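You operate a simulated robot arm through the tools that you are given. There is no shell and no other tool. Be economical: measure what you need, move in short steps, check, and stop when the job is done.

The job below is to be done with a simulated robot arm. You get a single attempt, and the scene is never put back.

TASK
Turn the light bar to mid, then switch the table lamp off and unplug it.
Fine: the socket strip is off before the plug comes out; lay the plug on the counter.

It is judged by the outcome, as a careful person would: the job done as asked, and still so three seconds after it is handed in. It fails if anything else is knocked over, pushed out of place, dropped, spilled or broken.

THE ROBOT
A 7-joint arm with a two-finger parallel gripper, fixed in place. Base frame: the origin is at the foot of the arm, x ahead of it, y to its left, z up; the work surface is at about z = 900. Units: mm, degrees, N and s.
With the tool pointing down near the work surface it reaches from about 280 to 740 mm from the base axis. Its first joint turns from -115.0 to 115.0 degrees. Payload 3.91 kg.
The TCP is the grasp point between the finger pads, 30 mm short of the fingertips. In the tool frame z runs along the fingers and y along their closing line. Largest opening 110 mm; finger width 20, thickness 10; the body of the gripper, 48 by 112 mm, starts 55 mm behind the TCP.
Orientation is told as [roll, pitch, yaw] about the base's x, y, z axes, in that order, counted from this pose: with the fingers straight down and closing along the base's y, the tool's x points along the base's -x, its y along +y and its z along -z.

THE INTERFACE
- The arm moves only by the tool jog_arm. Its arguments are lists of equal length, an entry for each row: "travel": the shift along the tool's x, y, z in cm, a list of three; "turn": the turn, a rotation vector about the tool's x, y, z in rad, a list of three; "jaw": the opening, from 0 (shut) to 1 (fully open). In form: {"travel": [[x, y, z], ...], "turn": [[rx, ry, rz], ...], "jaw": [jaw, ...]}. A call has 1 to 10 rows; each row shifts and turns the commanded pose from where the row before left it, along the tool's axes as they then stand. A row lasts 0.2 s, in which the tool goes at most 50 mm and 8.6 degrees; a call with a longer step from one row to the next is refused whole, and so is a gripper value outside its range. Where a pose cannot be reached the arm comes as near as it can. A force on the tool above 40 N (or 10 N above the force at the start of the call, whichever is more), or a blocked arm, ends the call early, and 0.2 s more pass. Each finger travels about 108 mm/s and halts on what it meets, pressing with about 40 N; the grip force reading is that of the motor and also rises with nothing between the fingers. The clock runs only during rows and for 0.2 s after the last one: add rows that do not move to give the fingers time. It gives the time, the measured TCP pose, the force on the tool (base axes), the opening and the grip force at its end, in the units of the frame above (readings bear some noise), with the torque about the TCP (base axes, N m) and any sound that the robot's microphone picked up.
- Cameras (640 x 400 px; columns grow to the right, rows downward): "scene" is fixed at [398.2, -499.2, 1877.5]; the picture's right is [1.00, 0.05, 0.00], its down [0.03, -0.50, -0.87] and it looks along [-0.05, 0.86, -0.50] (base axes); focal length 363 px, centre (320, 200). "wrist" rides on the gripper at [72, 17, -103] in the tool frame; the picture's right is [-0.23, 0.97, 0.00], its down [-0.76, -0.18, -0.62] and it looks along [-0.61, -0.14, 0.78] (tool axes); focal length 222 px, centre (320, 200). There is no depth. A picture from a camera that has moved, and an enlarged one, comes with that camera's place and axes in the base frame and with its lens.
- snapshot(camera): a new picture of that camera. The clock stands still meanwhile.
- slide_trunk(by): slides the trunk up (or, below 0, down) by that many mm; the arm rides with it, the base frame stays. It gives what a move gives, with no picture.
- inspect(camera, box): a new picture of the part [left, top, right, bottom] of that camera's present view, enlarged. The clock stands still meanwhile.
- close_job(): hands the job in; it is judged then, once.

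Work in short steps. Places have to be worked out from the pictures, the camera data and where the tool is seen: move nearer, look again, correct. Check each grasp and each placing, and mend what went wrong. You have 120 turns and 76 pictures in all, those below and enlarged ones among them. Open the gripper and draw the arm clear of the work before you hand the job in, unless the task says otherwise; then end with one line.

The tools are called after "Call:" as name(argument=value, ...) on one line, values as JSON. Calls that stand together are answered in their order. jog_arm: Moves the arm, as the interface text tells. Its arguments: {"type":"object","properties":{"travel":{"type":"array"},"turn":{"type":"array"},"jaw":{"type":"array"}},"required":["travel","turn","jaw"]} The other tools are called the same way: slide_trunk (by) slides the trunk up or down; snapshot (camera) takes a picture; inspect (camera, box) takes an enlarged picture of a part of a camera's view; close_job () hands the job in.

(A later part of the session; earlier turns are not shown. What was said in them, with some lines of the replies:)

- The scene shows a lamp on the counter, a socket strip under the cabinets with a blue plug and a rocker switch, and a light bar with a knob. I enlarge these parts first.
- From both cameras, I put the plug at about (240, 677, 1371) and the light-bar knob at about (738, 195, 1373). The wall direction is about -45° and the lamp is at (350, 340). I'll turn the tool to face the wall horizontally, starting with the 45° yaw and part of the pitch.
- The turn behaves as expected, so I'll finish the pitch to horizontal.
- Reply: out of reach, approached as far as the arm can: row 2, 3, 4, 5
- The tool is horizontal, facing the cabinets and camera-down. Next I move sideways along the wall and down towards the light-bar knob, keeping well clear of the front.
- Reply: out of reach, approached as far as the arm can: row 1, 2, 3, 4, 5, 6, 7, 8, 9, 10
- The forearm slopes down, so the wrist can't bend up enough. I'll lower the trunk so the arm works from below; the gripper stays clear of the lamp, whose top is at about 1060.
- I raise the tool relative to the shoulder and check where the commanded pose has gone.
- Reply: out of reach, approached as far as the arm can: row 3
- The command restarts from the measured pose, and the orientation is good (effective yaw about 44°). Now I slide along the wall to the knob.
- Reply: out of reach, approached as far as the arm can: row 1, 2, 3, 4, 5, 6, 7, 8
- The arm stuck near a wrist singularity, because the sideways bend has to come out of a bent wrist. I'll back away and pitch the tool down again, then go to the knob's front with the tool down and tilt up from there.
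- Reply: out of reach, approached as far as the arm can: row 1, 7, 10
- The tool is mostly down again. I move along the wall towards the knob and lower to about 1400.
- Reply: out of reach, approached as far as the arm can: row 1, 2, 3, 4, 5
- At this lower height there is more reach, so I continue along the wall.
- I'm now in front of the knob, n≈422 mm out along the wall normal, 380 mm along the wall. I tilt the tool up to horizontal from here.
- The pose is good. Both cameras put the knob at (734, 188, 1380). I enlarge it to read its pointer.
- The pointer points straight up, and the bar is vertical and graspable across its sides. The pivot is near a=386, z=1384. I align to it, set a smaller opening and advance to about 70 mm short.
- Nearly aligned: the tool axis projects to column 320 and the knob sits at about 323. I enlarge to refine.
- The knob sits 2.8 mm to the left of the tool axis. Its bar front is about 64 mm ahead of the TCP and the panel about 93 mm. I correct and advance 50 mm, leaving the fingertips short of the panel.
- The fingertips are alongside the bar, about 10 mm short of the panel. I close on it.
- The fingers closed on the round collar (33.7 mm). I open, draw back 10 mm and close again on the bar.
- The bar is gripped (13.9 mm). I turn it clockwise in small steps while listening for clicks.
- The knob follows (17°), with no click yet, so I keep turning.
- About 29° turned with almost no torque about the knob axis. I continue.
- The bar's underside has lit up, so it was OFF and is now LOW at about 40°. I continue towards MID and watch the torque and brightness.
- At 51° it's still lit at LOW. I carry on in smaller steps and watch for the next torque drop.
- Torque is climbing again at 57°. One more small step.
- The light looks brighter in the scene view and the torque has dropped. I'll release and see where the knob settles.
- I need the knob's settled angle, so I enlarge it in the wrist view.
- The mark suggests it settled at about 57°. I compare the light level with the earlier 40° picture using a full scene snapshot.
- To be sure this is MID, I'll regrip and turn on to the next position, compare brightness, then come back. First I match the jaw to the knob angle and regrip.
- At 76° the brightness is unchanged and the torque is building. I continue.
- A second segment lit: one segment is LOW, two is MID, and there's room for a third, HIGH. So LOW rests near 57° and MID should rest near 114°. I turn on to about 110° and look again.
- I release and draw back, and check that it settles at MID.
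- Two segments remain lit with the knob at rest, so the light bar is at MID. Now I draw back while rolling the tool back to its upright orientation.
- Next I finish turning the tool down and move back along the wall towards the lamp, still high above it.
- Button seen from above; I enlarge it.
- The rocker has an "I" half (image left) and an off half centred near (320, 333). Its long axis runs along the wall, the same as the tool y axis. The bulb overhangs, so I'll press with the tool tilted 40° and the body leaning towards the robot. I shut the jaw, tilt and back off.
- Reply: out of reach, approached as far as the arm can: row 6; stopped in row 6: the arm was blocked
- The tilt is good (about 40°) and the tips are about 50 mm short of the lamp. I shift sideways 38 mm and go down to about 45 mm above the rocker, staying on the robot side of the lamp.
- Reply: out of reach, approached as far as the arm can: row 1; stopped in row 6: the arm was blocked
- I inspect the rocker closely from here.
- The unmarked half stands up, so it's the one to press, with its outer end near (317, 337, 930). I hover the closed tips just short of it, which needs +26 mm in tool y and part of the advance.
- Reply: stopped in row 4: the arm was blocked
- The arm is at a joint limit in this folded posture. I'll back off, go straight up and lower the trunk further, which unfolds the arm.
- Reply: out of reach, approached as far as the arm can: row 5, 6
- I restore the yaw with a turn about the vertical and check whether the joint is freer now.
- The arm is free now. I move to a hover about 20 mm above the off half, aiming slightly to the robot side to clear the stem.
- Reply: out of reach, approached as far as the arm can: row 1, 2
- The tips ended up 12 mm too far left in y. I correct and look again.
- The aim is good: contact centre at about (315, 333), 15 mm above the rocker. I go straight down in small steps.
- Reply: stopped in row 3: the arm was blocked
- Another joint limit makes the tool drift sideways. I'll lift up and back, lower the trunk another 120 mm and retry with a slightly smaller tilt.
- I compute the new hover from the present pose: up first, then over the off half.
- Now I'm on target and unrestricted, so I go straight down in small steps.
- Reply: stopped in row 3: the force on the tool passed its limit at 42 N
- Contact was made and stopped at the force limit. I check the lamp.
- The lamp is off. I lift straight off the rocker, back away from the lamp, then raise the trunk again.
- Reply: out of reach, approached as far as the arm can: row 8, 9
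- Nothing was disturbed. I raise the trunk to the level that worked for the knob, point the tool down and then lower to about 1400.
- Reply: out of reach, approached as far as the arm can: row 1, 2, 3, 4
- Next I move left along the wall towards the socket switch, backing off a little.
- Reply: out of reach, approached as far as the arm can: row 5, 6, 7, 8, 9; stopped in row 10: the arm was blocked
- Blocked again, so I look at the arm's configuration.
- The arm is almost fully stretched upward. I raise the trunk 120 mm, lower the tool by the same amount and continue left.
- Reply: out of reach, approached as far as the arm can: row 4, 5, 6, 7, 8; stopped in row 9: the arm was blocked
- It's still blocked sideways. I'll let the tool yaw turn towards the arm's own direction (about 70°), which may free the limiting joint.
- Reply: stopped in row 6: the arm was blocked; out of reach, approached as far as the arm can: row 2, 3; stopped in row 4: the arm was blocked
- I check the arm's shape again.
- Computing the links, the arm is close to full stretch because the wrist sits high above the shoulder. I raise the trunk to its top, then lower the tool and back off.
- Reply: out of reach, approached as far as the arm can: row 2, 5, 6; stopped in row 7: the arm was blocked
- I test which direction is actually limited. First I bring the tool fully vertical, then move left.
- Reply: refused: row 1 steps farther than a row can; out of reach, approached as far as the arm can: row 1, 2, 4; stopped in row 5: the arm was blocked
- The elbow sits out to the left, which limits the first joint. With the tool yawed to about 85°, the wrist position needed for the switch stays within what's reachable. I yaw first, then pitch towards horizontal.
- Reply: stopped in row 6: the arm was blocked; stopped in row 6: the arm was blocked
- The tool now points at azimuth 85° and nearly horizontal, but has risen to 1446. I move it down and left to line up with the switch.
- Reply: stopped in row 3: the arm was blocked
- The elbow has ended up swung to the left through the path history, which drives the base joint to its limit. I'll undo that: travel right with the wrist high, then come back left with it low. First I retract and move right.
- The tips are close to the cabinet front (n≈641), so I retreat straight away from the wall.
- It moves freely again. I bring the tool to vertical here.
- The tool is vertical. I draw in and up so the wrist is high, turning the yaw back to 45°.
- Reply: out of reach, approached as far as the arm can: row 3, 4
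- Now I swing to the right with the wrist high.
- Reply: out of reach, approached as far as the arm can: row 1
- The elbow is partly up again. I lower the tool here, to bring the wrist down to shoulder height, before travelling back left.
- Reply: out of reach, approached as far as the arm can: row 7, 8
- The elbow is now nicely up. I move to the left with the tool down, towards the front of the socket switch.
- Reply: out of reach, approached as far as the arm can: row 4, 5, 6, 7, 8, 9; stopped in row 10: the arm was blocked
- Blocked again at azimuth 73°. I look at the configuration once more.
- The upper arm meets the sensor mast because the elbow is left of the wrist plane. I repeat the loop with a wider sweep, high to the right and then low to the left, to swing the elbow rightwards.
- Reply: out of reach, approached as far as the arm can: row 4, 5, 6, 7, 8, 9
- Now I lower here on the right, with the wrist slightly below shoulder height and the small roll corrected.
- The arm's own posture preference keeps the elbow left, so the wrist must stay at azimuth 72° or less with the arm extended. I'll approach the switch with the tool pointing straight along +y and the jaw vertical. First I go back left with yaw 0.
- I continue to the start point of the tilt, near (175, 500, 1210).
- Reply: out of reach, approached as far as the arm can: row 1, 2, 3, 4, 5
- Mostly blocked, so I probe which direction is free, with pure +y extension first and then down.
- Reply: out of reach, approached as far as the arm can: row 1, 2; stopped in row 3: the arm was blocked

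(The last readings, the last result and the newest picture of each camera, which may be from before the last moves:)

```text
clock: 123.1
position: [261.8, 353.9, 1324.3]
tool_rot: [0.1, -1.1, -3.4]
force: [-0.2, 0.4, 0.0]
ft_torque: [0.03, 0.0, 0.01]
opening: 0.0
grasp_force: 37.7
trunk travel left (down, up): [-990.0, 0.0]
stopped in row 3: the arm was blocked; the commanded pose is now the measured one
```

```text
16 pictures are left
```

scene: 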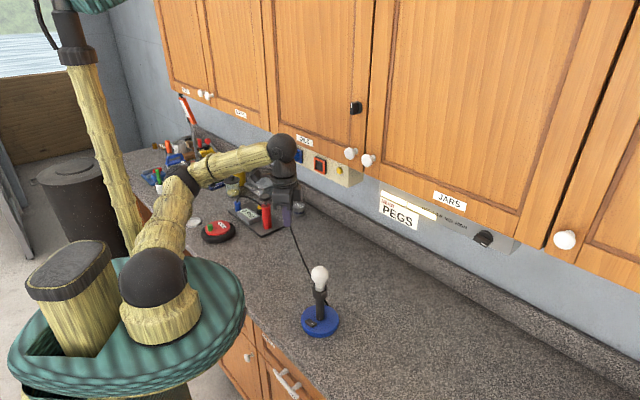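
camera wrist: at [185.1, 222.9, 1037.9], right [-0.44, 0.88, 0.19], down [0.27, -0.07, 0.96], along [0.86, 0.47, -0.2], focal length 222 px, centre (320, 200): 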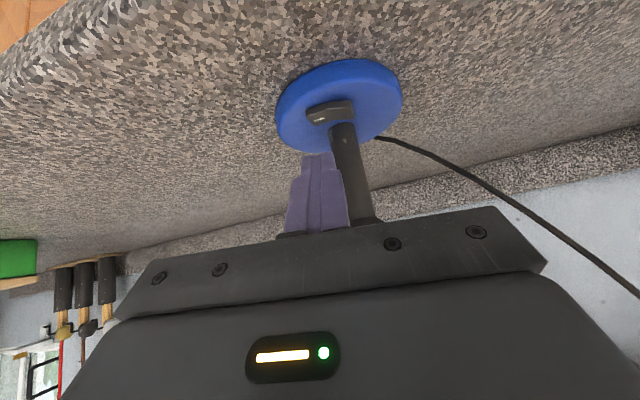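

The elbow swivel depends on the tool yaw: at yaw 43° the elbow was higher, and at yaw 0° it lies fully left. So I'll turn the yaw the other way, to about 85°, to lift the elbow.

Call:
jog_arm(travel=[[0, 0, 0], [0, 0, 0], [0, 0, 0], [0, 0, 0], [0, 0, 0], [0, 0, 0], [0, 0, 0], [0, 0, 0], [0, 0, 0], [0, 0, 0]], turn=[[0, 0, -0.149], [0, 0, -0.149], [0, 0, -0.149], [0, 0, -0.149], [0, 0, -0.149], [0, 0, -0.149], [0, 0, -0.149], [0, 0, -0.149], [0, 0, -0.149], [0, 0, -0.149]], jaw=[0, 0, 0, 0, 0, 0, 0, 0, 0, 0])

Call:
jog_arm(travel=[[0, 0, 0], [0, 0, 0], [0, 0, 0], [0, 0, 0], [-3, 3, 0], [-3, 3, 0], [-3, 3, 0], [0, 0, 0]], turn=[[0, 0, -0.149], [0, 0, -0.149], [0, 0, -0.149], [0, 0, -0.149], [0, 0, 0], [0, 0, 0], [0, 0, 0], [0, 0, 0]], jaw=[0, 0, 0, 0, 0, 0, 0, 0])

Call:
snapshot(camera="scene")

```text
clock: 125.3
position: [280.9, 342.6, 1321.1]
tool_rot: [-1.4, 0.3, 79.1]
force: [0.4, 0.7, 0.6]
ft_torque: [-0.03, -0.01, 0.0]
opening: 0.0
grasp_force: 38.3
trunk travel left (down, up): [-990.0, 0.0]
```

```text
clock: 127.3
position: [251.3, 386.8, 1326.7]
tool_rot: [-1.1, 0.3, 112.6]
force: [0.2, 0.7, -0.1]
ft_torque: [-0.03, 0.02, -0.01]
opening: 0.2
grasp_force: 37.0
out of reach, approached as far as the arm can: row 5, 6, 7
trunk travel left (down, up): [-990.0, 0.0]
stopped in row 8: the arm was blocked; the commanded pose is now the measured one
```

```text
15 pictures are left
```

scene: 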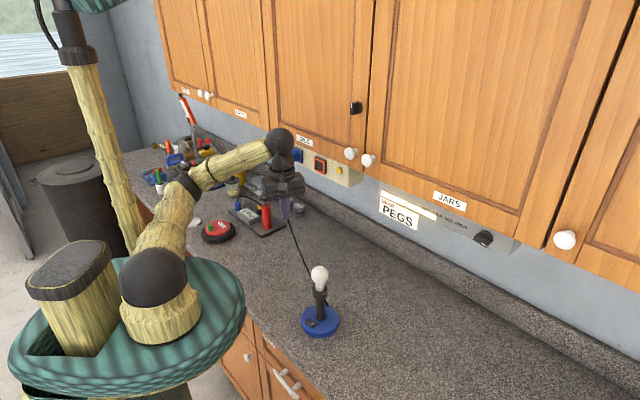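

Yaw alone is absorbed by the last joint. What lifted the elbow before was passing close to the base from right to left, so I repeat that: out to the right at large radius first.

Call:
jog_arm(travel=[[0, 0, 0], [0, 0, 0], [0, 0, 0], [0, 0, 0], [0, 0, 0], [0, 0, 0], [0, 0, 0], [0, 0, 0]], turn=[[0, 0, 0.147], [0, 0, 0.147], [0, 0, 0.147], [0, 0, 0.147], [0, 0, 0.147], [0, 0, 0.147], [0, 0, 0.147], [0, 0, 0.147]], jaw=[0, 0, 0, 0, 0, 0, 0, 0])

Call:
jog_arm(travel=[[-0.2, -4.7, 0], [-0.2, -4.7, 0], [-0.2, -4.7, 0], [-0.2, -4.7, 0], [-0.2, -4.7, 0], [-0.2, -4.7, 0], [-0.2, -4.7, 0], [-0.2, -4.7, 0], [0, 0, 0]], turn=[[0, 0, 0], [0, 0, 0], [0, 0, 0], [0, 0, 0], [0, 0, 0], [0, 0, 0], [0, 0, 0], [0, 0, 0], [0, 0, 0]], jaw=[0, 0, 0, 0, 0, 0, 0, 0, 0])

Call:
jog_arm(travel=[[4.66, -1.04, 0.8], [4.66, -1.04, 0.8], [4.66, -1.04, 0.8], [4.66, -1.04, 0.8], [4.66, -1.04, 0.8], [4.66, -1.04, 0.8], [4.66, -1.04, 0.8], [0, 0, 0]], turn=[[0, 0, 0], [0, 0, 0], [0, 0, 0], [0, 0, 0], [0, 0, 0], [0, 0, 0], [0, 0, 0], [0, 0, 0]], jaw=[0, 0, 0, 0, 0, 0, 0, 0])

```text
clock: 129.3
position: [274.8, 372.7, 1324.9]
tool_rot: [-1.0, -0.7, 41.8]
force: [0.0, 0.7, -0.9]
ft_torque: [0.0, -0.01, 0.04]
opening: 0.0
grasp_force: 37.8
trunk travel left (down, up): [-990.0, 0.0]
stopped in row 8: the arm was blocked; the commanded pose is now the measured one
```

```text
clock: 131.3
position: [535.9, 105.9, 1332.7]
tool_rot: [-1.1, -0.8, 42.2]
force: [-0.1, 1.2, -0.1]
ft_torque: [0.0, -0.02, 0.01]
opening: 0.2
grasp_force: 38.1
trunk travel left (down, up): [-990.0, 0.0]
```

```text
clock: 133.1
position: [343.0, -165.4, 1273.1]
tool_rot: [-1.1, -0.7, 42.0]
force: [0.0, 0.6, 0.3]
ft_torque: [-0.04, -0.01, -0.01]
opening: 0.0
grasp_force: 37.7
trunk travel left (down, up): [-990.0, 0.0]
```

Now the close pass from right to left.

Call:
jog_arm(travel=[[-4.3, 2.4, 0], [-4.3, 2.4, 0], [-4.3, 2.4, 0], [-4.0, 2.4, 0], [0, 4.7, 0], [0, 4.7, 0], [0, 4.7, 0], [0, 4.7, 0], [0, 4.7, 0], [0, 4.7, 0]], turn=[[0, 0, 0], [0, 0, 0], [0, 0, 0], [0, 0, 0], [0, 0, 0], [0, 0, 0], [0, 0, 0], [0, 0, 0], [0, 0, 0], [0, 0, 0]], jaw=[0, 0, 0, 0, 0, 0, 0, 0, 0, 0])

Call:
jog_arm(travel=[[0, 4.7, 0], [0, 4.7, 0], [0, 4.7, 0], [0, 4.7, 0], [0, 4.7, 0], [0, 4.7, 0], [0, 0, 0]], turn=[[0, 0, 0], [0, 0, 0], [0, 0, 0], [0, 0, 0], [0, 0, 0], [0, 0, 0], [0, 0, 0]], jaw=[0, 0, 0, 0, 0, 0, 0])

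Call:
snapshot(camera="scene")

```text
clock: 135.3
position: [219.2, 230.3, 1269.5]
tool_rot: [-1.2, -0.8, 42.0]
force: [-0.2, -1.1, 0.2]
ft_torque: [0.01, 0.01, -0.05]
opening: 0.4
grasp_force: 37.3
out of reach, approached as far as the arm can: row 8
trunk travel left (down, up): [-990.0, 0.0]
```

```text
clock: 136.9
position: [118.1, 411.6, 1208.3]
tool_rot: [1.3, -1.3, 39.6]
force: [-0.1, -0.8, 0.9]
ft_torque: [0.03, 0.03, 0.02]
opening: 0.3
grasp_force: 37.5
out of reach, approached as far as the arm can: row 3, 4, 5, 6
trunk travel left (down, up): [-990.0, 0.0]
```

```text
14 pictures are left
```

scene: 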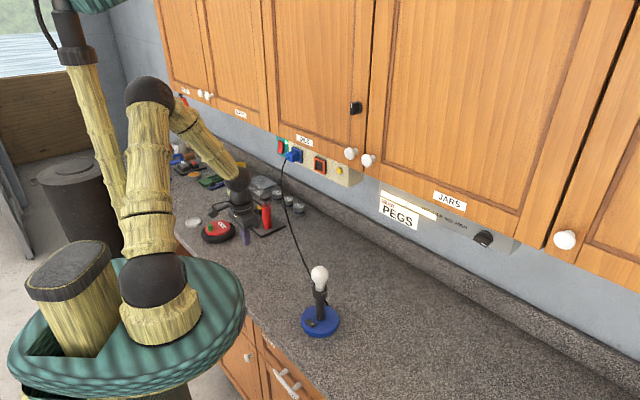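

The elbow is now up at azimuth 74°. To tilt the tool without hitting the wrist limit, I need the forearm rising, so I raise the tool high here and will lower the trunk afterwards.

Call:
jog_arm(travel=[[0, 0, -4.5], [0, 0, -4.5], [0, 0, -4.5], [0, 0, -4.5], [0, 0, -4.5], [0, 0, -4.5], [0, 0, -4.5], [0, 0, -4.5], [0, 0, 0]], turn=[[0, 0, -0.07], [0, 0, -0.07], [0, 0, -0.07], [0, 0, -0.07], [0, 0, -0.07], [0, 0, -0.07], [0, 0, -0.07], [0, 0, -0.07], [0, 0, 0]], jaw=[0, 0, 0, 0, 0, 0, 0, 0, 0])

```text
clock: 138.4
position: [179.9, 405.9, 1381.0]
tool_rot: [-7.0, 6.0, 65.8]
force: [-0.5, -0.9, 0.0]
ft_torque: [-0.01, 0.0, 0.02]
opening: 0.0
grasp_force: 37.3
out of reach, approached as far as the arm can: row 1, 2, 3, 4, 5, 6, 7
trunk travel left (down, up): [-990.0, 0.0]
stopped in row 7: the arm was blocked; the commanded pose is now the measured one
```

At the very start, with the wrist high and the arm drawn in, the tool tilted to horizontal at yaw 45° without trouble. I go back to that kind of pose: draw in, raise and level the tool.

Call:
jog_arm(travel=[[2.2, -1.0, -1.5], [2.2, -1.0, -1.5], [2.2, -1.0, -2.5], [1.0, -0.6, -4], [0, 0, -4.5], [0, 0, -4.5], [0, 0, -4.5], [0, 0, -4.5], [0, 0, -3], [0, 0, 0]], turn=[[-0.03, -0.025, 0.05], [-0.03, -0.025, 0.05], [-0.03, -0.025, 0.05], [-0.03, -0.025, 0.05], [0, 0, 0.05], [0, 0, 0.05], [0, 0, 0.05], [0, 0, 0], [0, 0, 0], [0, 0, 0]], jaw=[0, 0, 0, 0, 0, 0, 0, 0, 0, 0])

Call:
snapshot(camera="scene")

```text
clock: 139.3
position: [223.2, 358.4, 1387.9]
tool_rot: [-8.9, 5.9, 55.5]
force: [0.1, 0.0, 0.1]
ft_torque: [0.02, -0.03, -0.02]
opening: 0.0
grasp_force: 37.6
out of reach, approached as far as the arm can: row 1, 2, 3, 4
trunk travel left (down, up): [-990.0, 0.0]
stopped in row 4: the arm was blocked; the commanded pose is now the measured one
```

```text
13 pictures are left
```

scene: 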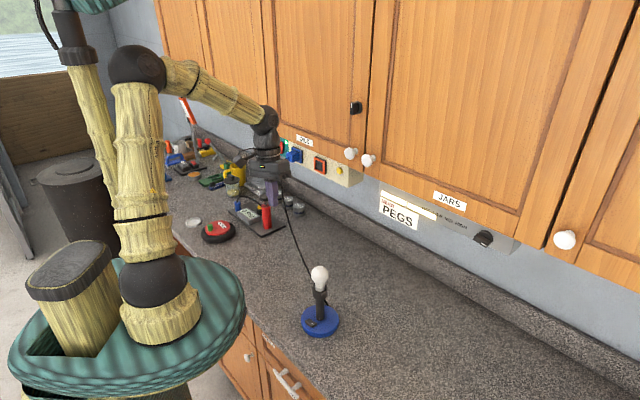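

The elbow is well up, but the orientation errors suggest a wrist joint at its limit. I turn only the yaw back towards 20° and see if it frees.

Call:
jog_arm(travel=[[0, 0, 0], [0, 0, 0], [0, 0, 0], [0, 0, 0], [0, 0, 0], [0, 0, 0], [0, 0, 0]], turn=[[0, 0, 0.1], [0, 0, 0.1], [0, 0, 0.1], [-0.05, -0.04, 0.1], [-0.05, -0.04, 0.1], [-0.05, -0.02, 0.1], [0, 0, 0]], jaw=[0, 0, 0, 0, 0, 0, 0])

Call:
jog_arm(travel=[[0, 0, -4], [0, 0, -4], [0, 0, -4], [0, 0, -4], [0, 0, 0]], turn=[[0, 0, 0], [0, 0, 0], [0, 0, 0], [0, 0, 0], [0, 0, 0]], jaw=[0, 0, 0, 0, 0])

```text
clock: 140.9
position: [283.3, 364.5, 1365.3]
tool_rot: [-0.9, -4.5, 22.0]
force: [0.9, -0.2, 0.0]
ft_torque: [0.01, -0.02, -0.01]
opening: 0.3
grasp_force: 37.3
out of reach, approached as far as the arm can: row 1, 2, 3, 4, 5, 6
trunk travel left (down, up): [-990.0, 0.0]
```

```text
clock: 142.1
position: [284.2, 367.0, 1517.3]
tool_rot: [-1.4, -4.6, 22.0]
force: [0.4, 0.1, -0.7]
ft_torque: [-0.02, -0.01, -0.03]
opening: 0.1
grasp_force: 37.9
out of reach, approached as far as the arm can: row 1
trunk travel left (down, up): [-990.0, 0.0]
```

Free again: the wrist limit depends on the yaw direction. So I'll turn further the free way to yaw -45°, which gives a vertical jaw facing the wall after tilting, and move left.

Call:
jog_arm(travel=[[0, 0, 0], [0, 0, 0], [0, 0, 0], [0, 0, 0], [0, 0, 0], [0, 0, 0], [0, 0, 0], [0, 0, 0], [0, 0, 0]], turn=[[0, 0.02, 0.147], [0, 0.02, 0.147], [0, 0.02, 0.147], [0, 0.02, 0.147], [0, 0, 0.147], [0, 0, 0.147], [0, 0, 0.147], [0, 0, 0.147], [0, 0, 0]], jaw=[0, 0, 0, 0, 0, 0, 0, 0, 0])

Call:
jog_arm(travel=[[3.72, 0.3, 1.34], [3.72, 0.3, 1.34], [3.72, 0.3, 1.34], [3.72, 0.3, 1.34], [3.72, 0.3, 1.34], [0, 0, 0]], turn=[[0, 0, 0], [0, 0, 0], [0, 0, 0], [0, 0, 0], [0, 0, 0], [0, 0, 0]], jaw=[0, 0, 0, 0, 0, 0])

```text
clock: 144.1
position: [290.5, 177.7, 1453.8]
tool_rot: [0.1, -0.1, -45.2]
force: [0.0, 0.2, -0.2]
ft_torque: [0.01, 0.0, -0.03]
opening: 0.2
grasp_force: 37.6
out of reach, approached as far as the arm can: row 3, 4, 5, 6, 7, 8
trunk travel left (down, up): [-990.0, 0.0]
```

```text
clock: 145.5
position: [185.8, 187.2, 1372.4]
tool_rot: [0.2, 0.2, -45.1]
force: [1.1, 0.2, 0.4]
ft_torque: [-0.03, 0.01, -0.03]
opening: 0.1
grasp_force: 37.7
out of reach, approached as far as the arm can: row 1, 2, 3, 4, 5
trunk travel left (down, up): [-990.0, 0.0]
```

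The limit is the base joint, with the elbow's azimuth always ending near its maximum. The close right-to-left pass, followed by extending outward at low height, is the way. First I restore yaw to about 40° and move out to larger radius.

Call:
jog_arm(travel=[[0, 0, 0], [0, 0, 0], [0, 0, 0], [0, 0, 0], [0, 0, 0], [0, 0, 0], [0, 0, 0], [0, 0, 0], [0, 0, 0], [0, 0, 0]], turn=[[0, 0, -0.149], [0, 0, -0.149], [0, 0, -0.149], [0, 0, -0.149], [0, 0, -0.149], [0, 0, -0.149], [0, 0, -0.149], [0, 0, -0.149], [0, 0, -0.149], [0, 0, -0.149]], jaw=[0, 0, 0, 0, 0, 0, 0, 0, 0, 0])

Call:
jog_arm(travel=[[-4.5, -1.5, 0], [-4.5, -1.5, 0], [-4.5, -1.5, 0], [0, -4.7, 0.8], [0, -4.7, 0.8], [0, -4.7, 0.8], [0, -4.7, 0.8], [0, -4.7, 0.8], [0, -4.7, 0.8], [0, 0, 0]], turn=[[0, 0, 0], [0, 0, 0], [0, 0, 0], [0, 0, 0], [0, 0, 0], [0, 0, 0], [0, 0, 0], [0, 0, 0], [0, 0, 0], [0, 0, 0]], jaw=[0, 0, 0, 0, 0, 0, 0, 0, 0, 0])

```text
clock: 147.7
position: [198.1, 177.5, 1371.2]
tool_rot: [-0.5, -0.1, 36.6]
force: [0.6, -0.2, 0.3]
ft_torque: [0.0, 0.0, 0.01]
opening: 0.1
grasp_force: 37.8
trunk travel left (down, up): [-990.0, 0.0]
```

```text
clock: 149.9
position: [499.0, 24.1, 1325.7]
tool_rot: [-0.1, -0.3, 40.2]
force: [0.4, -0.9, 0.9]
ft_torque: [-0.01, -0.05, -0.01]
opening: 0.0
grasp_force: 37.4
trunk travel left (down, up): [-990.0, 0.0]
```

I go further right and in, and then make the close pass to the left.

Call:
jog_arm(travel=[[4.4, -0.96, 0.7], [4.4, -0.96, 0.7], [4.4, -0.96, 0.7], [4.4, -0.96, 0.7], [4.4, -0.96, 0.7], [4.4, -0.96, 0.7], [4.4, -0.96, 0.7], [4.4, -0.96, 0.7], [0, 0, 0]], turn=[[0, 0, 0], [0, 0, 0], [0, 0, 0], [0, 0, 0], [0, 0, 0], [0, 0, 0], [0, 0, 0], [0, 0, 0], [0, 0, 0]], jaw=[0, 0, 0, 0, 0, 0, 0, 0, 0])

Call:
jog_arm(travel=[[-3, 2.96, 0], [-3, 2.96, 0], [-3, 2.96, 0], [-3, 2.96, 0], [-3, 2.96, 0], [-1.78, 3.94, 0], [-1.78, 3.94, 0], [-1.78, 3.94, 0], [-1.78, 3.94, 0], [-1.78, 3.94, 0]], turn=[[0, 0, 0], [0, 0, 0], [0, 0, 0], [0, 0, 0], [0, 0, 0], [0, 0, 0], [0, 0, 0], [0, 0, 0], [0, 0, 0], [0, 0, 0]], jaw=[0, 0, 0, 0, 0, 0, 0, 0, 0, 0])

Call:
jog_arm(travel=[[-1.78, 3.94, 0], [-0.48, 3.95, 0], [-0.48, 3.95, 0], [-0.48, 3.95, 0], [-0.48, 3.95, 0], [-0.48, 3.95, 0], [-0.48, 3.95, 0], [0, 0, 0]], turn=[[0, 0, 0], [0, 0, 0], [0, 0, 0], [0, 0, 0], [0, 0, 0], [0, 0, 0], [0, 0, 0], [0, 0, 0]], jaw=[0, 0, 0, 0, 0, 0, 0, 0])

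```text
clock: 151.9
position: [282.1, -259.2, 1265.7]
tool_rot: [-0.1, -0.1, 40.2]
force: [1.2, 0.4, 0.4]
ft_torque: [-0.03, 0.0, 0.02]
opening: 0.0
grasp_force: 37.7
trunk travel left (down, up): [-990.0, 0.0]
```

```text
clock: 154.1
position: [297.2, 148.5, 1286.0]
tool_rot: [0.0, -0.1, 40.1]
force: [-0.5, 0.6, 0.6]
ft_torque: [-0.01, -0.03, 0.01]
opening: 0.0
grasp_force: 37.6
out of reach, approached as far as the arm can: row 3, 4, 5, 6, 7, 8
trunk travel left (down, up): [-990.0, 0.0]
```

```text
clock: 155.9
position: [167.2, 387.3, 1281.2]
tool_rot: [0.9, -0.4, 39.8]
force: [-0.4, 0.3, -1.2]
ft_torque: [0.03, 0.0, 0.01]
opening: 0.0
grasp_force: 37.5
out of reach, approached as far as the arm can: row 7
trunk travel left (down, up): [-990.0, 0.0]
```

The pass went well (azimuth 67° with little strain). Now I extend outward at low height and turn the yaw to about 75°.

Call:
jog_arm(travel=[[-2.8, 3.0, 1.5], [-1.3, 3.5, 1.5], [-1.0, 3.5, 2.0], [-0.2, 3.5, 2.0], [0, 0, 0], [0, 0, 0], [0, 0, 0], [0, 0, 0], [0, 0, 0], [0, 0, 0]], turn=[[0, 0, 0], [0, 0, 0], [0, 0, 0], [0, 0, 0], [0, 0, -0.13], [0, 0, -0.13], [0, 0, -0.13], [0, 0, -0.13], [0, 0, -0.1], [0, 0, 0]], jaw=[0, 0, 0, 0, 0, 0, 0, 0, 0, 0])

Call:
snapshot(camera="scene")

```text
clock: 158.1
position: [176.6, 506.6, 1196.0]
tool_rot: [0.1, -0.6, 73.1]
force: [0.6, -0.2, 0.0]
ft_torque: [0.01, 0.0, 0.01]
opening: 0.1
grasp_force: 37.6
out of reach, approached as far as the arm can: row 2, 3, 4
trunk travel left (down, up): [-990.0, 0.0]
```

```text
12 pictures are left
```

scene: 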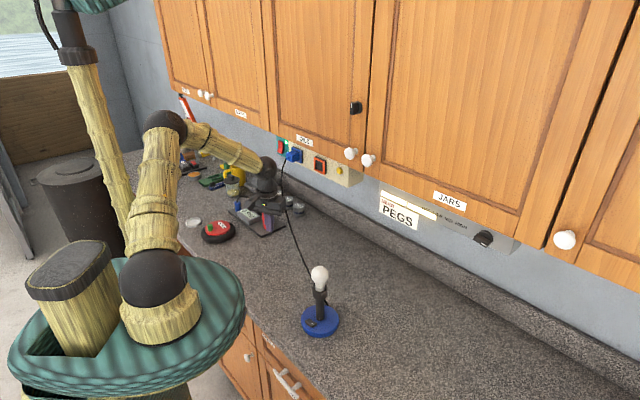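

Orientation is exact and the elbow is up. I tilt up with the wrist held roughly in place, so the tool tip swings forward and up.

Call:
jog_arm(travel=[[-2.8, 0, 0], [-2.8, 0, 0], [-2.8, 0, 0], [-2.8, 0, 0], [-2.8, 0, 0], [-2.8, 0, 0], [0, 0, 0]], turn=[[-0.02, -0.142, -0.02], [-0.02, -0.142, -0.02], [-0.02, -0.142, -0.02], [-0.02, -0.142, -0.02], [-0.02, -0.142, -0.02], [-0.02, -0.142, -0.02], [0, 0, 0]], jaw=[0, 0, 0, 0, 0, 0, 0])

```text
clock: 159.7
position: [184.7, 656.7, 1250.1]
tool_rot: [4.9, -49.4, 80.9]
force: [-0.3, -0.3, -0.5]
ft_torque: [-0.03, 0.0, 0.0]
opening: 0.0
grasp_force: 37.4
trunk travel left (down, up): [-990.0, 0.0]
```

No strain at all. I continue the tilt to horizontal while rising to switch height, holding the distance from the strip.

Call:
jog_arm(travel=[[-1.8, 0.36, -1.45], [-1.93, 0.36, -1.25], [-2.08, 0.36, -0.97], [-2.2, 0.36, -0.67], [-2.27, 0.36, -0.36], [0, 0, 0]], turn=[[0, -0.142, 0], [0, -0.142, 0], [0, -0.142, 0], [0, -0.142, 0], [0, -0.142, 0], [0, 0, 0]], jaw=[0, 0, 0, 0, 0, 0])

Call:
snapshot(camera="wrist")

```text
clock: 161.1
position: [173.2, 658.5, 1363.7]
tool_rot: [94.1, -86.8, -9.5]
force: [0.4, -0.2, -0.5]
ft_torque: [0.04, 0.0, 0.01]
opening: 0.0
grasp_force: 37.7
trunk travel left (down, up): [-990.0, 0.0]
```

```text
11 pictures are left
camera wrist: at [141.8, 557.7, 1293.9], right [-0.96, 0.09, 0.28], down [0.16, -0.64, 0.75], along [0.25, 0.76, 0.6], focal length 222 px, centre (320, 200)
```

wrist: 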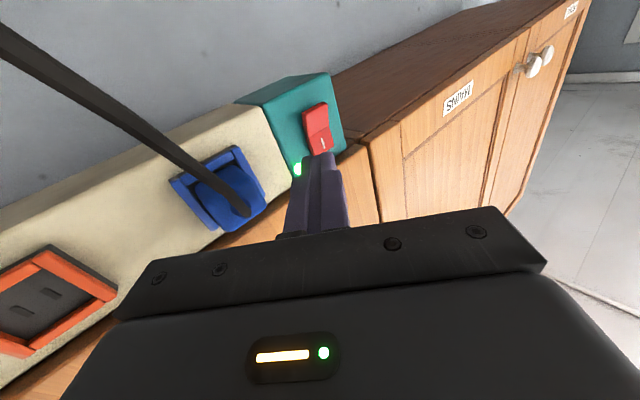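

Excellent: the red rocker is in view, its "I" end up (the image is inverted), with the green LED lit. The lower (off) end is near (181, 741, 1355). I shift left along the wall and down to face it.

Call:
jog_arm(travel=[[0.7, 1.6, 1.3], [0.7, 1.56, 1.3], [0, 0, 0]], turn=[[0, 0, 0], [0, 0, 0], [0, 0, 0]], jaw=[0, 0, 0])

Call:
inspect(camera="wrist", box=[220, 80, 420, 220])

```text
clock: 161.9
position: [144.0, 686.5, 1352.2]
tool_rot: [92.6, -86.8, -7.9]
force: [0.0, -0.7, -0.2]
ft_torque: [0.0, 0.04, -0.01]
opening: 0.1
grasp_force: 37.6
trunk travel left (down, up): [-990.0, 0.0]
```

```text
2.86 times, centred on (320, 150) of wrist
camera zoom: at [112.3, 586.4, 1281.3], right [-0.96, 0.09, 0.28], down [0.16, -0.64, 0.75], along [0.25, 0.76, 0.6], focal length 635 px, centre (320, 343)
```

zoom: 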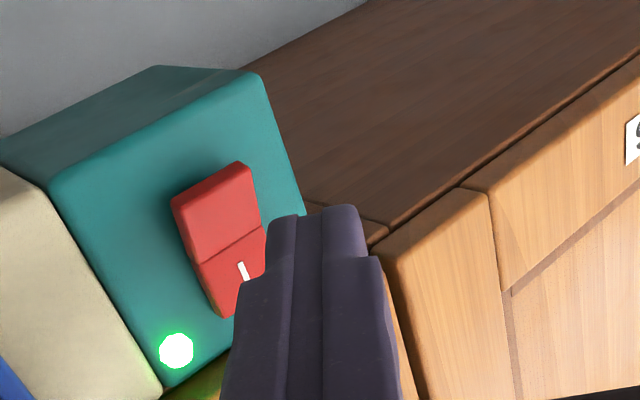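

The aim agrees: 33 mm straight along the wall normal to contact. I approach 24 mm, then go in small steps.

Call:
jog_arm(travel=[[0, -0.76, 0.92], [0, -0.76, 0.92], [0, 0, 0]], turn=[[0, 0, 0], [0, 0, 0], [0, 0, 0]], jaw=[0, 0, 0])

Call:
jog_arm(travel=[[0, -0.19, 0.23], [0, -0.19, 0.23], [0, -0.19, 0.23], [0, -0.19, 0.23], [0, -0.13, 0.15], [0, 0, 0]], turn=[[0, 0, 0], [0, 0, 0], [0, 0, 0], [0, 0, 0], [0, 0, 0], [0, 0, 0]], jaw=[0, 0, 0, 0, 0, 0])

Call:
inspect(camera="wrist", box=[220, 80, 420, 220])

```text
clock: 162.7
position: [160.8, 705.1, 1352.1]
tool_rot: [92.4, -86.8, -7.8]
force: [0.8, -0.2, -0.6]
ft_torque: [-0.04, 0.04, -0.03]
opening: 0.3
grasp_force: 37.9
trunk travel left (down, up): [-990.0, 0.0]
```

```text
clock: 164.1
position: [170.4, 713.0, 1350.9]
tool_rot: [92.1, -86.8, -7.6]
force: [0.6, 0.9, 0.6]
ft_torque: [0.0, 0.03, -0.02]
opening: 0.0
grasp_force: 38.2
trunk travel left (down, up): [-990.0, 0.0]
```

```text
2.86 times, centred on (320, 150) of wrist
camera zoom: at [139.7, 613.4, 1279.5], right [-0.96, 0.09, 0.28], down [0.16, -0.64, 0.75], along [0.25, 0.76, 0.6], focal length 635 px, centre (320, 343)
```

zoom: 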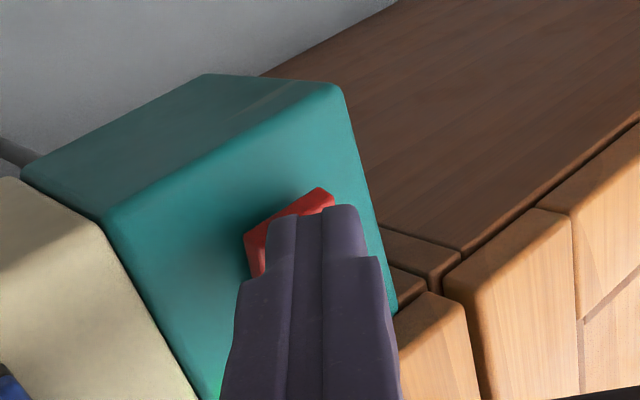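

It's not touching yet, so I continue in small steps until force shows.

Call:
jog_arm(travel=[[0, -0.16, 0.19], [0, -0.16, 0.19], [0, -0.16, 0.19], [0, -0.16, 0.19], [0, -0.16, 0.19], [0, 0, 0]], turn=[[0, 0, 0], [0, 0, 0], [0, 0, 0], [0, 0, 0], [0, 0, 0], [0, 0, 0]], jaw=[0, 0, 0, 0, 0, 0])

```text
clock: 165.5
position: [175.5, 721.1, 1351.4]
tool_rot: [92.4, -86.8, -7.8]
force: [-8.1, -10.4, -3.5]
ft_torque: [0.32, -0.04, -1.02]
opening: 0.1
grasp_force: 38.0
trunk travel left (down, up): [-990.0, 0.0]
```

There is contact at 13 N. I push a few millimetres more, then back off and look.

Call:
jog_arm(travel=[[0, -0.1, 0.12], [0, -0.1, 0.12], [0, -0.1, 0.12], [0, 0, 0]], turn=[[0, 0, 0], [0, 0, 0], [0, 0, 0], [0, 0, 0]], jaw=[0, 0, 0, 0])

Call:
jog_arm(travel=[[0, 1.5, -1.85], [0, 1.5, -1.85], [0, 0, 0]], turn=[[0, 0, 0], [0, 0, 0], [0, 0, 0]], jaw=[0, 0, 0])

Call:
inspect(camera="wrist", box=[160, 80, 420, 240])

```text
clock: 166.5
position: [176.7, 720.3, 1350.4]
tool_rot: [92.2, -86.9, -7.5]
force: [-21.6, -27.8, -9.7]
ft_torque: [0.4, -0.01, -2.19]
opening: 0.3
grasp_force: 38.3
trunk travel left (down, up): [-990.0, 0.0]
```

```text
clock: 167.3
position: [151.2, 691.5, 1354.8]
tool_rot: [92.6, -86.8, -8.1]
force: [0.1, -0.1, -0.9]
ft_torque: [-0.04, 0.01, 0.02]
opening: 0.0
grasp_force: 37.2
trunk travel left (down, up): [-990.0, 0.0]
```

```text
2.46 times, centred on (290, 160) of wrist
camera zoom: at [120.4, 591.8, 1281.8], right [-0.96, 0.09, 0.28], down [0.16, -0.64, 0.75], along [0.25, 0.76, 0.6], focal length 547 px, centre (394, 298)
```

zoom: 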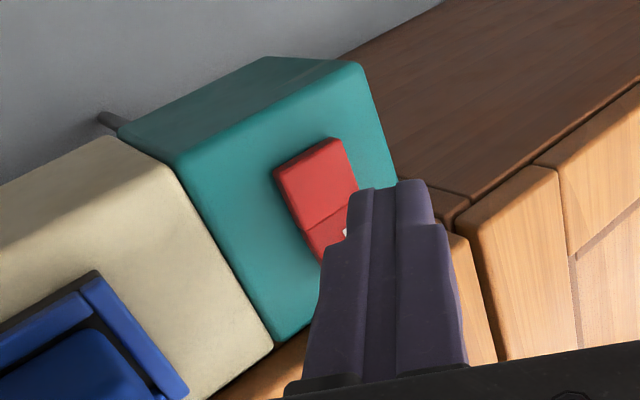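

The green LED is out, so the socket strip is off. Now the plug at about (240, 677, 1371): I back off, shift right, turn the tool to azimuth 60° and open the jaw.

Call:
jog_arm(travel=[[0, 0, -3], [0, 0, -3], [-0.7, -2.2, -1.8], [-0.7, -2.2, -1.8], [0, 0, 0], [0, 0, 0], [0, 0, 0], [0, 0, 0]], turn=[[0, 0, 0], [0, 0, 0], [0, 0, 0], [0, 0, 0], [0.14, 0, 0], [0.14, 0, 0], [0.14, 0, 0], [0, 0, 0]], jaw=[0, 0, 0, 0, 0.3, 0.6, 0.75, 0.75])

Call:
snapshot(camera="wrist")

```text
clock: 169.1
position: [185.0, 590.8, 1364.4]
tool_rot: [68.7, -86.8, -8.2]
force: [-0.7, 0.2, -0.5]
ft_torque: [-0.02, 0.02, 0.0]
opening: 82.7
grasp_force: 0.1
trunk travel left (down, up): [-990.0, 0.0]
```

```text
7 pictures are left
camera wrist: at [115.2, 510.9, 1294.5], right [-0.83, 0.48, 0.28], down [-0.11, -0.64, 0.76], along [0.54, 0.61, 0.58], focal length 222 px, centre (320, 200)
```

wrist: 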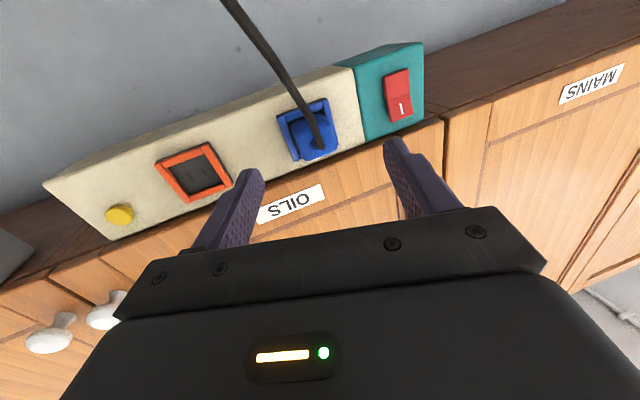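

The LED is confirmed off. The plug is straight ahead, but I want the tool squarer to the wall, so I turn about 9° more and re-centre.

Call:
jog_arm(travel=[[0.1, 0.6, 0.3], [0.1, 0.6, 0.3], [0, 0, 0]], turn=[[0.085, 0, 0], [0.085, 0, 0], [0, 0, 0]], jaw=[0.75, 0.75, 0.75])

```text
clock: 169.9
position: [177.9, 602.5, 1362.9]
tool_rot: [58.4, -86.6, -7.8]
force: [0.4, 0.3, 0.7]
ft_torque: [-0.02, 0.01, -0.02]
opening: 82.4
grasp_force: 0.1
trunk travel left (down, up): [-990.0, 0.0]
```

Squared up (azimuth 50.6°) and centred. I advance 55 mm and check.

Call:
jog_arm(travel=[[0, 0, 2], [0, 0, 2], [0, 0, 1.5], [0, 0, 0]], turn=[[0, 0, 0], [0, 0, 0], [0, 0, 0], [0, 0, 0]], jaw=[0.75, 0.75, 0.75, 0.75])

Call:
snapshot(camera="wrist")

```text
clock: 170.9
position: [212.0, 646.3, 1362.2]
tool_rot: [58.7, -86.9, -7.9]
force: [0.7, -0.1, 0.0]
ft_torque: [0.01, 0.01, 0.01]
opening: 82.7
grasp_force: 0.1
trunk travel left (down, up): [-990.0, 0.0]
```

```text
6 pictures are left
camera wrist: at [129.2, 577.9, 1292.8], right [-0.74, 0.61, 0.27], down [-0.21, -0.6, 0.77], along [0.64, 0.51, 0.58], focal length 222 px, centre (320, 200)
```

wrist: 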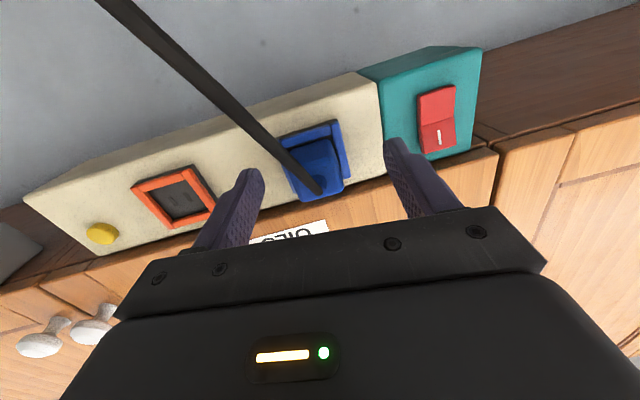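

The plug sits between the fingers. I advance 12 mm more and close on it.

Call:
jog_arm(travel=[[0, 0, 0.7], [0, 0, 0.6], [0, 0, 0], [0, 0, 0], [0, 0, 0], [0, 0, 0]], turn=[[0, 0, 0], [0, 0, 0], [0, 0, 0], [0, 0, 0], [0, 0, 0], [0, 0, 0]], jaw=[0.75, 0.75, 0.5, 0.2, 0.1, 0.1])

Call:
inspect(camera="wrist", box=[210, 90, 430, 230])

```text
clock: 172.3
position: [223.2, 654.2, 1360.6]
tool_rot: [58.7, -86.8, -8.1]
force: [6.9, -8.7, -3.0]
ft_torque: [-0.09, -0.08, -0.63]
opening: 33.9
grasp_force: 39.8
trunk travel left (down, up): [-990.0, 0.0]
heard: snap
```

```text
2.86 times, centred on (320, 160) of wrist
camera zoom: at [140.5, 585.6, 1292.3], right [-0.74, 0.62, 0.27], down [-0.22, -0.6, 0.77], along [0.64, 0.51, 0.58], focal length 635 px, centre (320, 314)
```

zoom: 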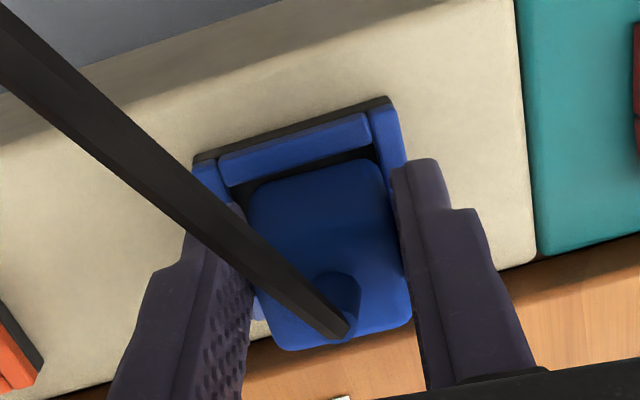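

The plug is gripped (33.9 mm) and a snap was heard. I pull straight out along the wall normal.

Call:
jog_arm(travel=[[0, 0.05, -0.5], [0, 0.1, -1], [0, 0.1, -1], [0, 0.15, -1.5], [0, 0.2, -2], [0, 0, 0]], turn=[[0, 0, 0], [0, 0, 0], [0, 0, 0], [0, 0, 0], [0, 0, 0], [0, 0, 0]], jaw=[0.1, 0.1, 0.1, 0.1, 0.1, 0.1])

Call:
snapshot(camera="wrist")

```text
clock: 173.7
position: [177.2, 612.9, 1362.3]
tool_rot: [58.3, -86.8, -7.5]
force: [0.3, -0.9, -1.1]
ft_torque: [-0.06, -0.01, 0.03]
opening: 33.4
grasp_force: 39.7
trunk travel left (down, up): [-990.0, 0.0]
```

```text
4 pictures are left
camera wrist: at [95.1, 544.9, 1293.8], right [-0.74, 0.61, 0.27], down [-0.21, -0.6, 0.77], along [0.64, 0.51, 0.58], focal length 222 px, centre (320, 200)
```

wrist: 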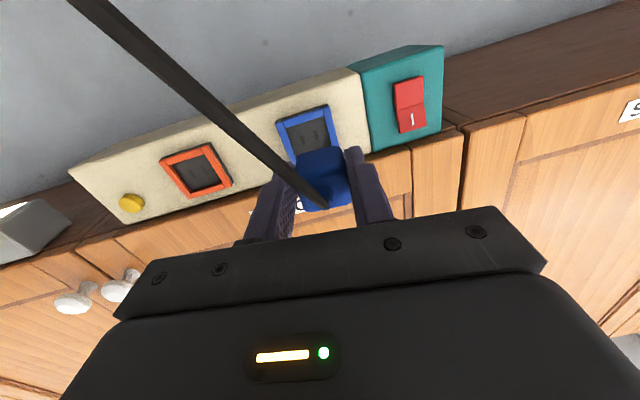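

The plug is out, with the socket intact. I back off a little and tilt the tool down to about 50° from vertical, keeping the grip.

Call:
jog_arm(travel=[[0, 0.2, -2.5], [0, 0, 0], [0, 0, 0], [0, 0, 0], [0, 0, 0], [0, 0, 0], [0, 0, 0]], turn=[[0, 0, 0], [0, 0.13, 0], [0, 0.13, 0], [0, 0.13, 0], [0, 0.13, 0], [0, 0.13, 0], [0, 0, 0]], jaw=[0.1, 0.1, 0.1, 0.1, 0.1, 0.1, 0.1])

Call:
slide_trunk(by=-380)

```text
clock: 175.3
position: [160.7, 595.1, 1362.8]
tool_rot: [4.4, -51.0, 47.5]
force: [0.0, -0.5, -0.2]
ft_torque: [-0.04, -0.01, 0.0]
opening: 33.2
grasp_force: 40.3
trunk travel left (down, up): [-990.0, 0.0]
```

```text
clock: 179.0
position: [160.3, 595.7, 982.1]
tool_rot: [4.3, -51.0, 47.3]
force: [0.4, -0.2, -0.6]
ft_torque: [-0.01, 0.04, -0.01]
opening: 32.6
grasp_force: 40.5
trunk travel left (down, up): [-610.0, 380.0]
```

Grip still holds (32.6 mm). I check the surroundings before setting it down.

Call:
snapshot(camera="scene")

```text
3 pictures are left
```

scene: 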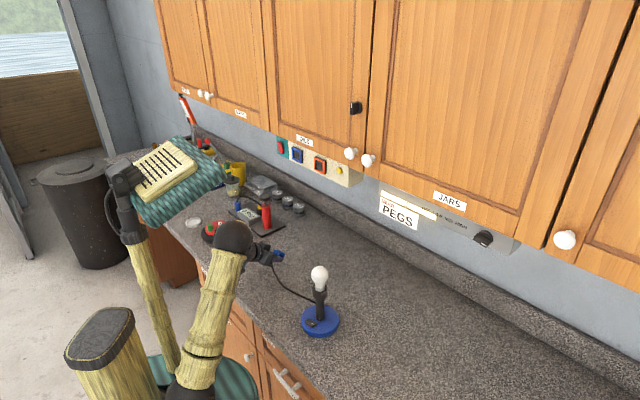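

The counter under the plug is bare. I lower straight down in steps until it touches.

Call:
jog_arm(travel=[[0.78, 0, 0.63], [0.78, 0, 0.63], [0.39, 0, 0.31], [0.39, 0, 0.31], [0, 0, 0]], turn=[[0, 0, 0], [0, 0, 0], [0, 0, 0], [0, 0, 0], [0, 0, 0]], jaw=[0.1, 0.1, 0.1, 0.1, 0.1])

Call:
jog_arm(travel=[[0.3, 0, 0.25], [0.3, 0, 0.25], [0.3, 0, 0.25], [0, 0, 0]], turn=[[0, 0, 0], [0, 0, 0], [0, 0, 0], [0, 0, 0]], jaw=[0.1, 0.1, 0.1, 0.1])

```text
clock: 180.2
position: [159.1, 596.1, 953.4]
tool_rot: [4.2, -51.0, 47.4]
force: [0.6, 0.0, -0.7]
ft_torque: [0.01, 0.04, 0.0]
opening: 32.9
grasp_force: 39.9
trunk travel left (down, up): [-610.0, 380.0]
```

```text
clock: 181.2
position: [158.0, 597.2, 941.1]
tool_rot: [4.3, -51.0, 47.4]
force: [-0.3, -1.0, -1.1]
ft_torque: [0.02, -0.03, -0.01]
opening: 32.6
grasp_force: 40.3
trunk travel left (down, up): [-610.0, 380.0]
```

No contact yet, so I continue down in small steps.

Call:
jog_arm(travel=[[0.23, 0, 0.19], [0.23, 0, 0.19], [0.23, 0, 0.19], [0, 0, 0]], turn=[[0, 0, 0], [0, 0, 0], [0, 0, 0], [0, 0, 0]], jaw=[0.1, 0.1, 0.1, 0.1])

Call:
inspect(camera="wrist", box=[170, 50, 470, 250])

```text
clock: 182.2
position: [158.4, 597.6, 932.6]
tool_rot: [4.3, -51.1, 47.4]
force: [-1.1, 0.9, 4.2]
ft_torque: [0.08, -0.13, 0.01]
opening: 32.9
grasp_force: 40.2
trunk travel left (down, up): [-610.0, 380.0]
```

```text
2.00 times, centred on (320, 150) of wrist
camera zoom: at [65.3, 510.4, 942.3], right [-0.66, 0.72, 0.22], down [0.17, -0.15, 0.97], along [0.73, 0.68, -0.02], focal length 444 px, centre (320, 300)
```

zoom: 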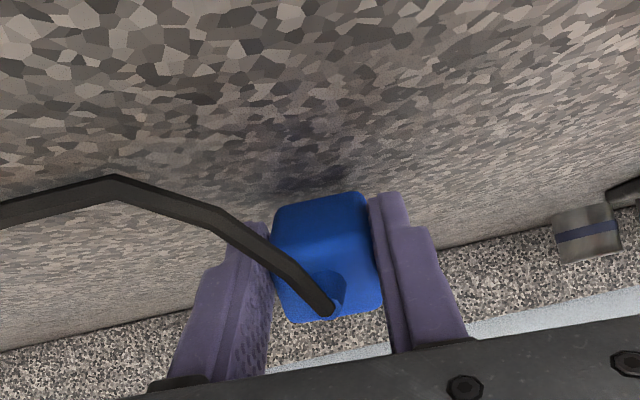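

The plug is touching the counter (4 N). I open gently and withdraw up and back along the tool axis.

Call:
jog_arm(travel=[[0, 0, 0], [0, 0, 0], [0, 0, 0], [0, 0, 0]], turn=[[0, 0, 0], [0, 0, 0], [0, 0, 0], [0, 0, 0]], jaw=[0.34, 0.4, 0.5, 0.55])

Call:
jog_arm(travel=[[0, 0, -2], [0, 0, -3], [-1.5, 0, -3], [-2.3, 0, -3], [-2.5, 0, -3.5], [-2.5, 0, -3.5], [0, 0, 0]], turn=[[0, 0, 0], [0, 0, 0], [0, 0, 0], [0, 0, 0], [0, 0, 0], [0, 0, 0], [0, 0, 0]], jaw=[0.55, 0.55, 0.55, 0.55, 0.55, 0.55, 0.55])

Call:
snapshot(camera="scene")

```text
clock: 183.2
position: [158.6, 597.9, 931.8]
tool_rot: [4.3, -51.0, 47.4]
force: [0.0, -0.3, 0.8]
ft_torque: [0.02, 0.04, -0.02]
opening: 60.7
grasp_force: 0.0
trunk travel left (down, up): [-610.0, 380.0]
```

```text
clock: 184.8
position: [109.9, 523.8, 1112.8]
tool_rot: [4.2, -51.0, 47.4]
force: [0.3, -0.1, -0.7]
ft_torque: [0.04, 0.0, 0.02]
opening: 60.2
grasp_force: 0.0
trunk travel left (down, up): [-610.0, 380.0]
```

```text
1 pictures are left
```

scene: 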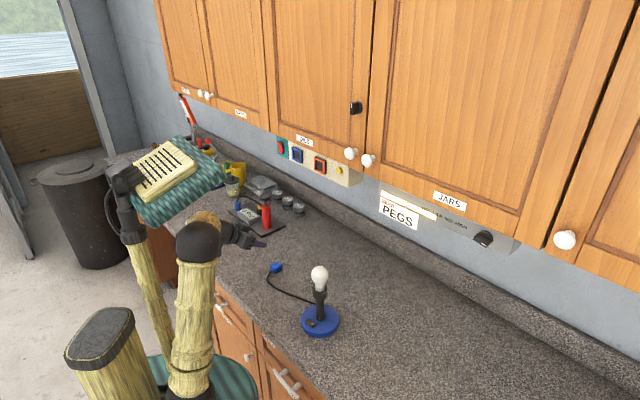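

The plug lies on the counter and the lamp is off and standing in place. I use the last picture to confirm the light bar and the strip.

Call:
inspect(camera="scene", box=[260, 125, 500, 275])

```text
2.67 times, centred on (380, 200) of scene
camera zoom: at [398.2, -499.2, 1877.5], right [1.0, 0.05, 0.0], down [0.03, -0.5, -0.87], along [-0.05, 0.86, -0.5], focal length 968 px, centre (160, 200)
```

zoom: 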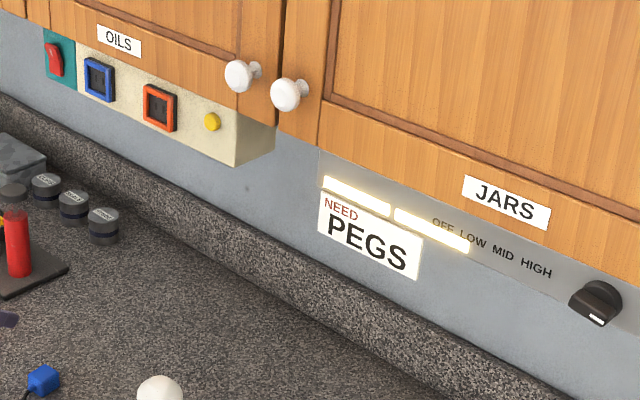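

Everything checks out: two segments lit (MID), the strip's LED out, and the plug lying on the counter. The gripper is open and clear, so I hand in the job.

Call:
close_job()

```text
The job is handed in.
```

The light bar is at mid, the table lamp is off at its own switch, the socket strip was turned off before the plug came out, and the plug is lying on the counter; I heard one snap as the gripper closed on the plug, and no damage shows in the pictures.
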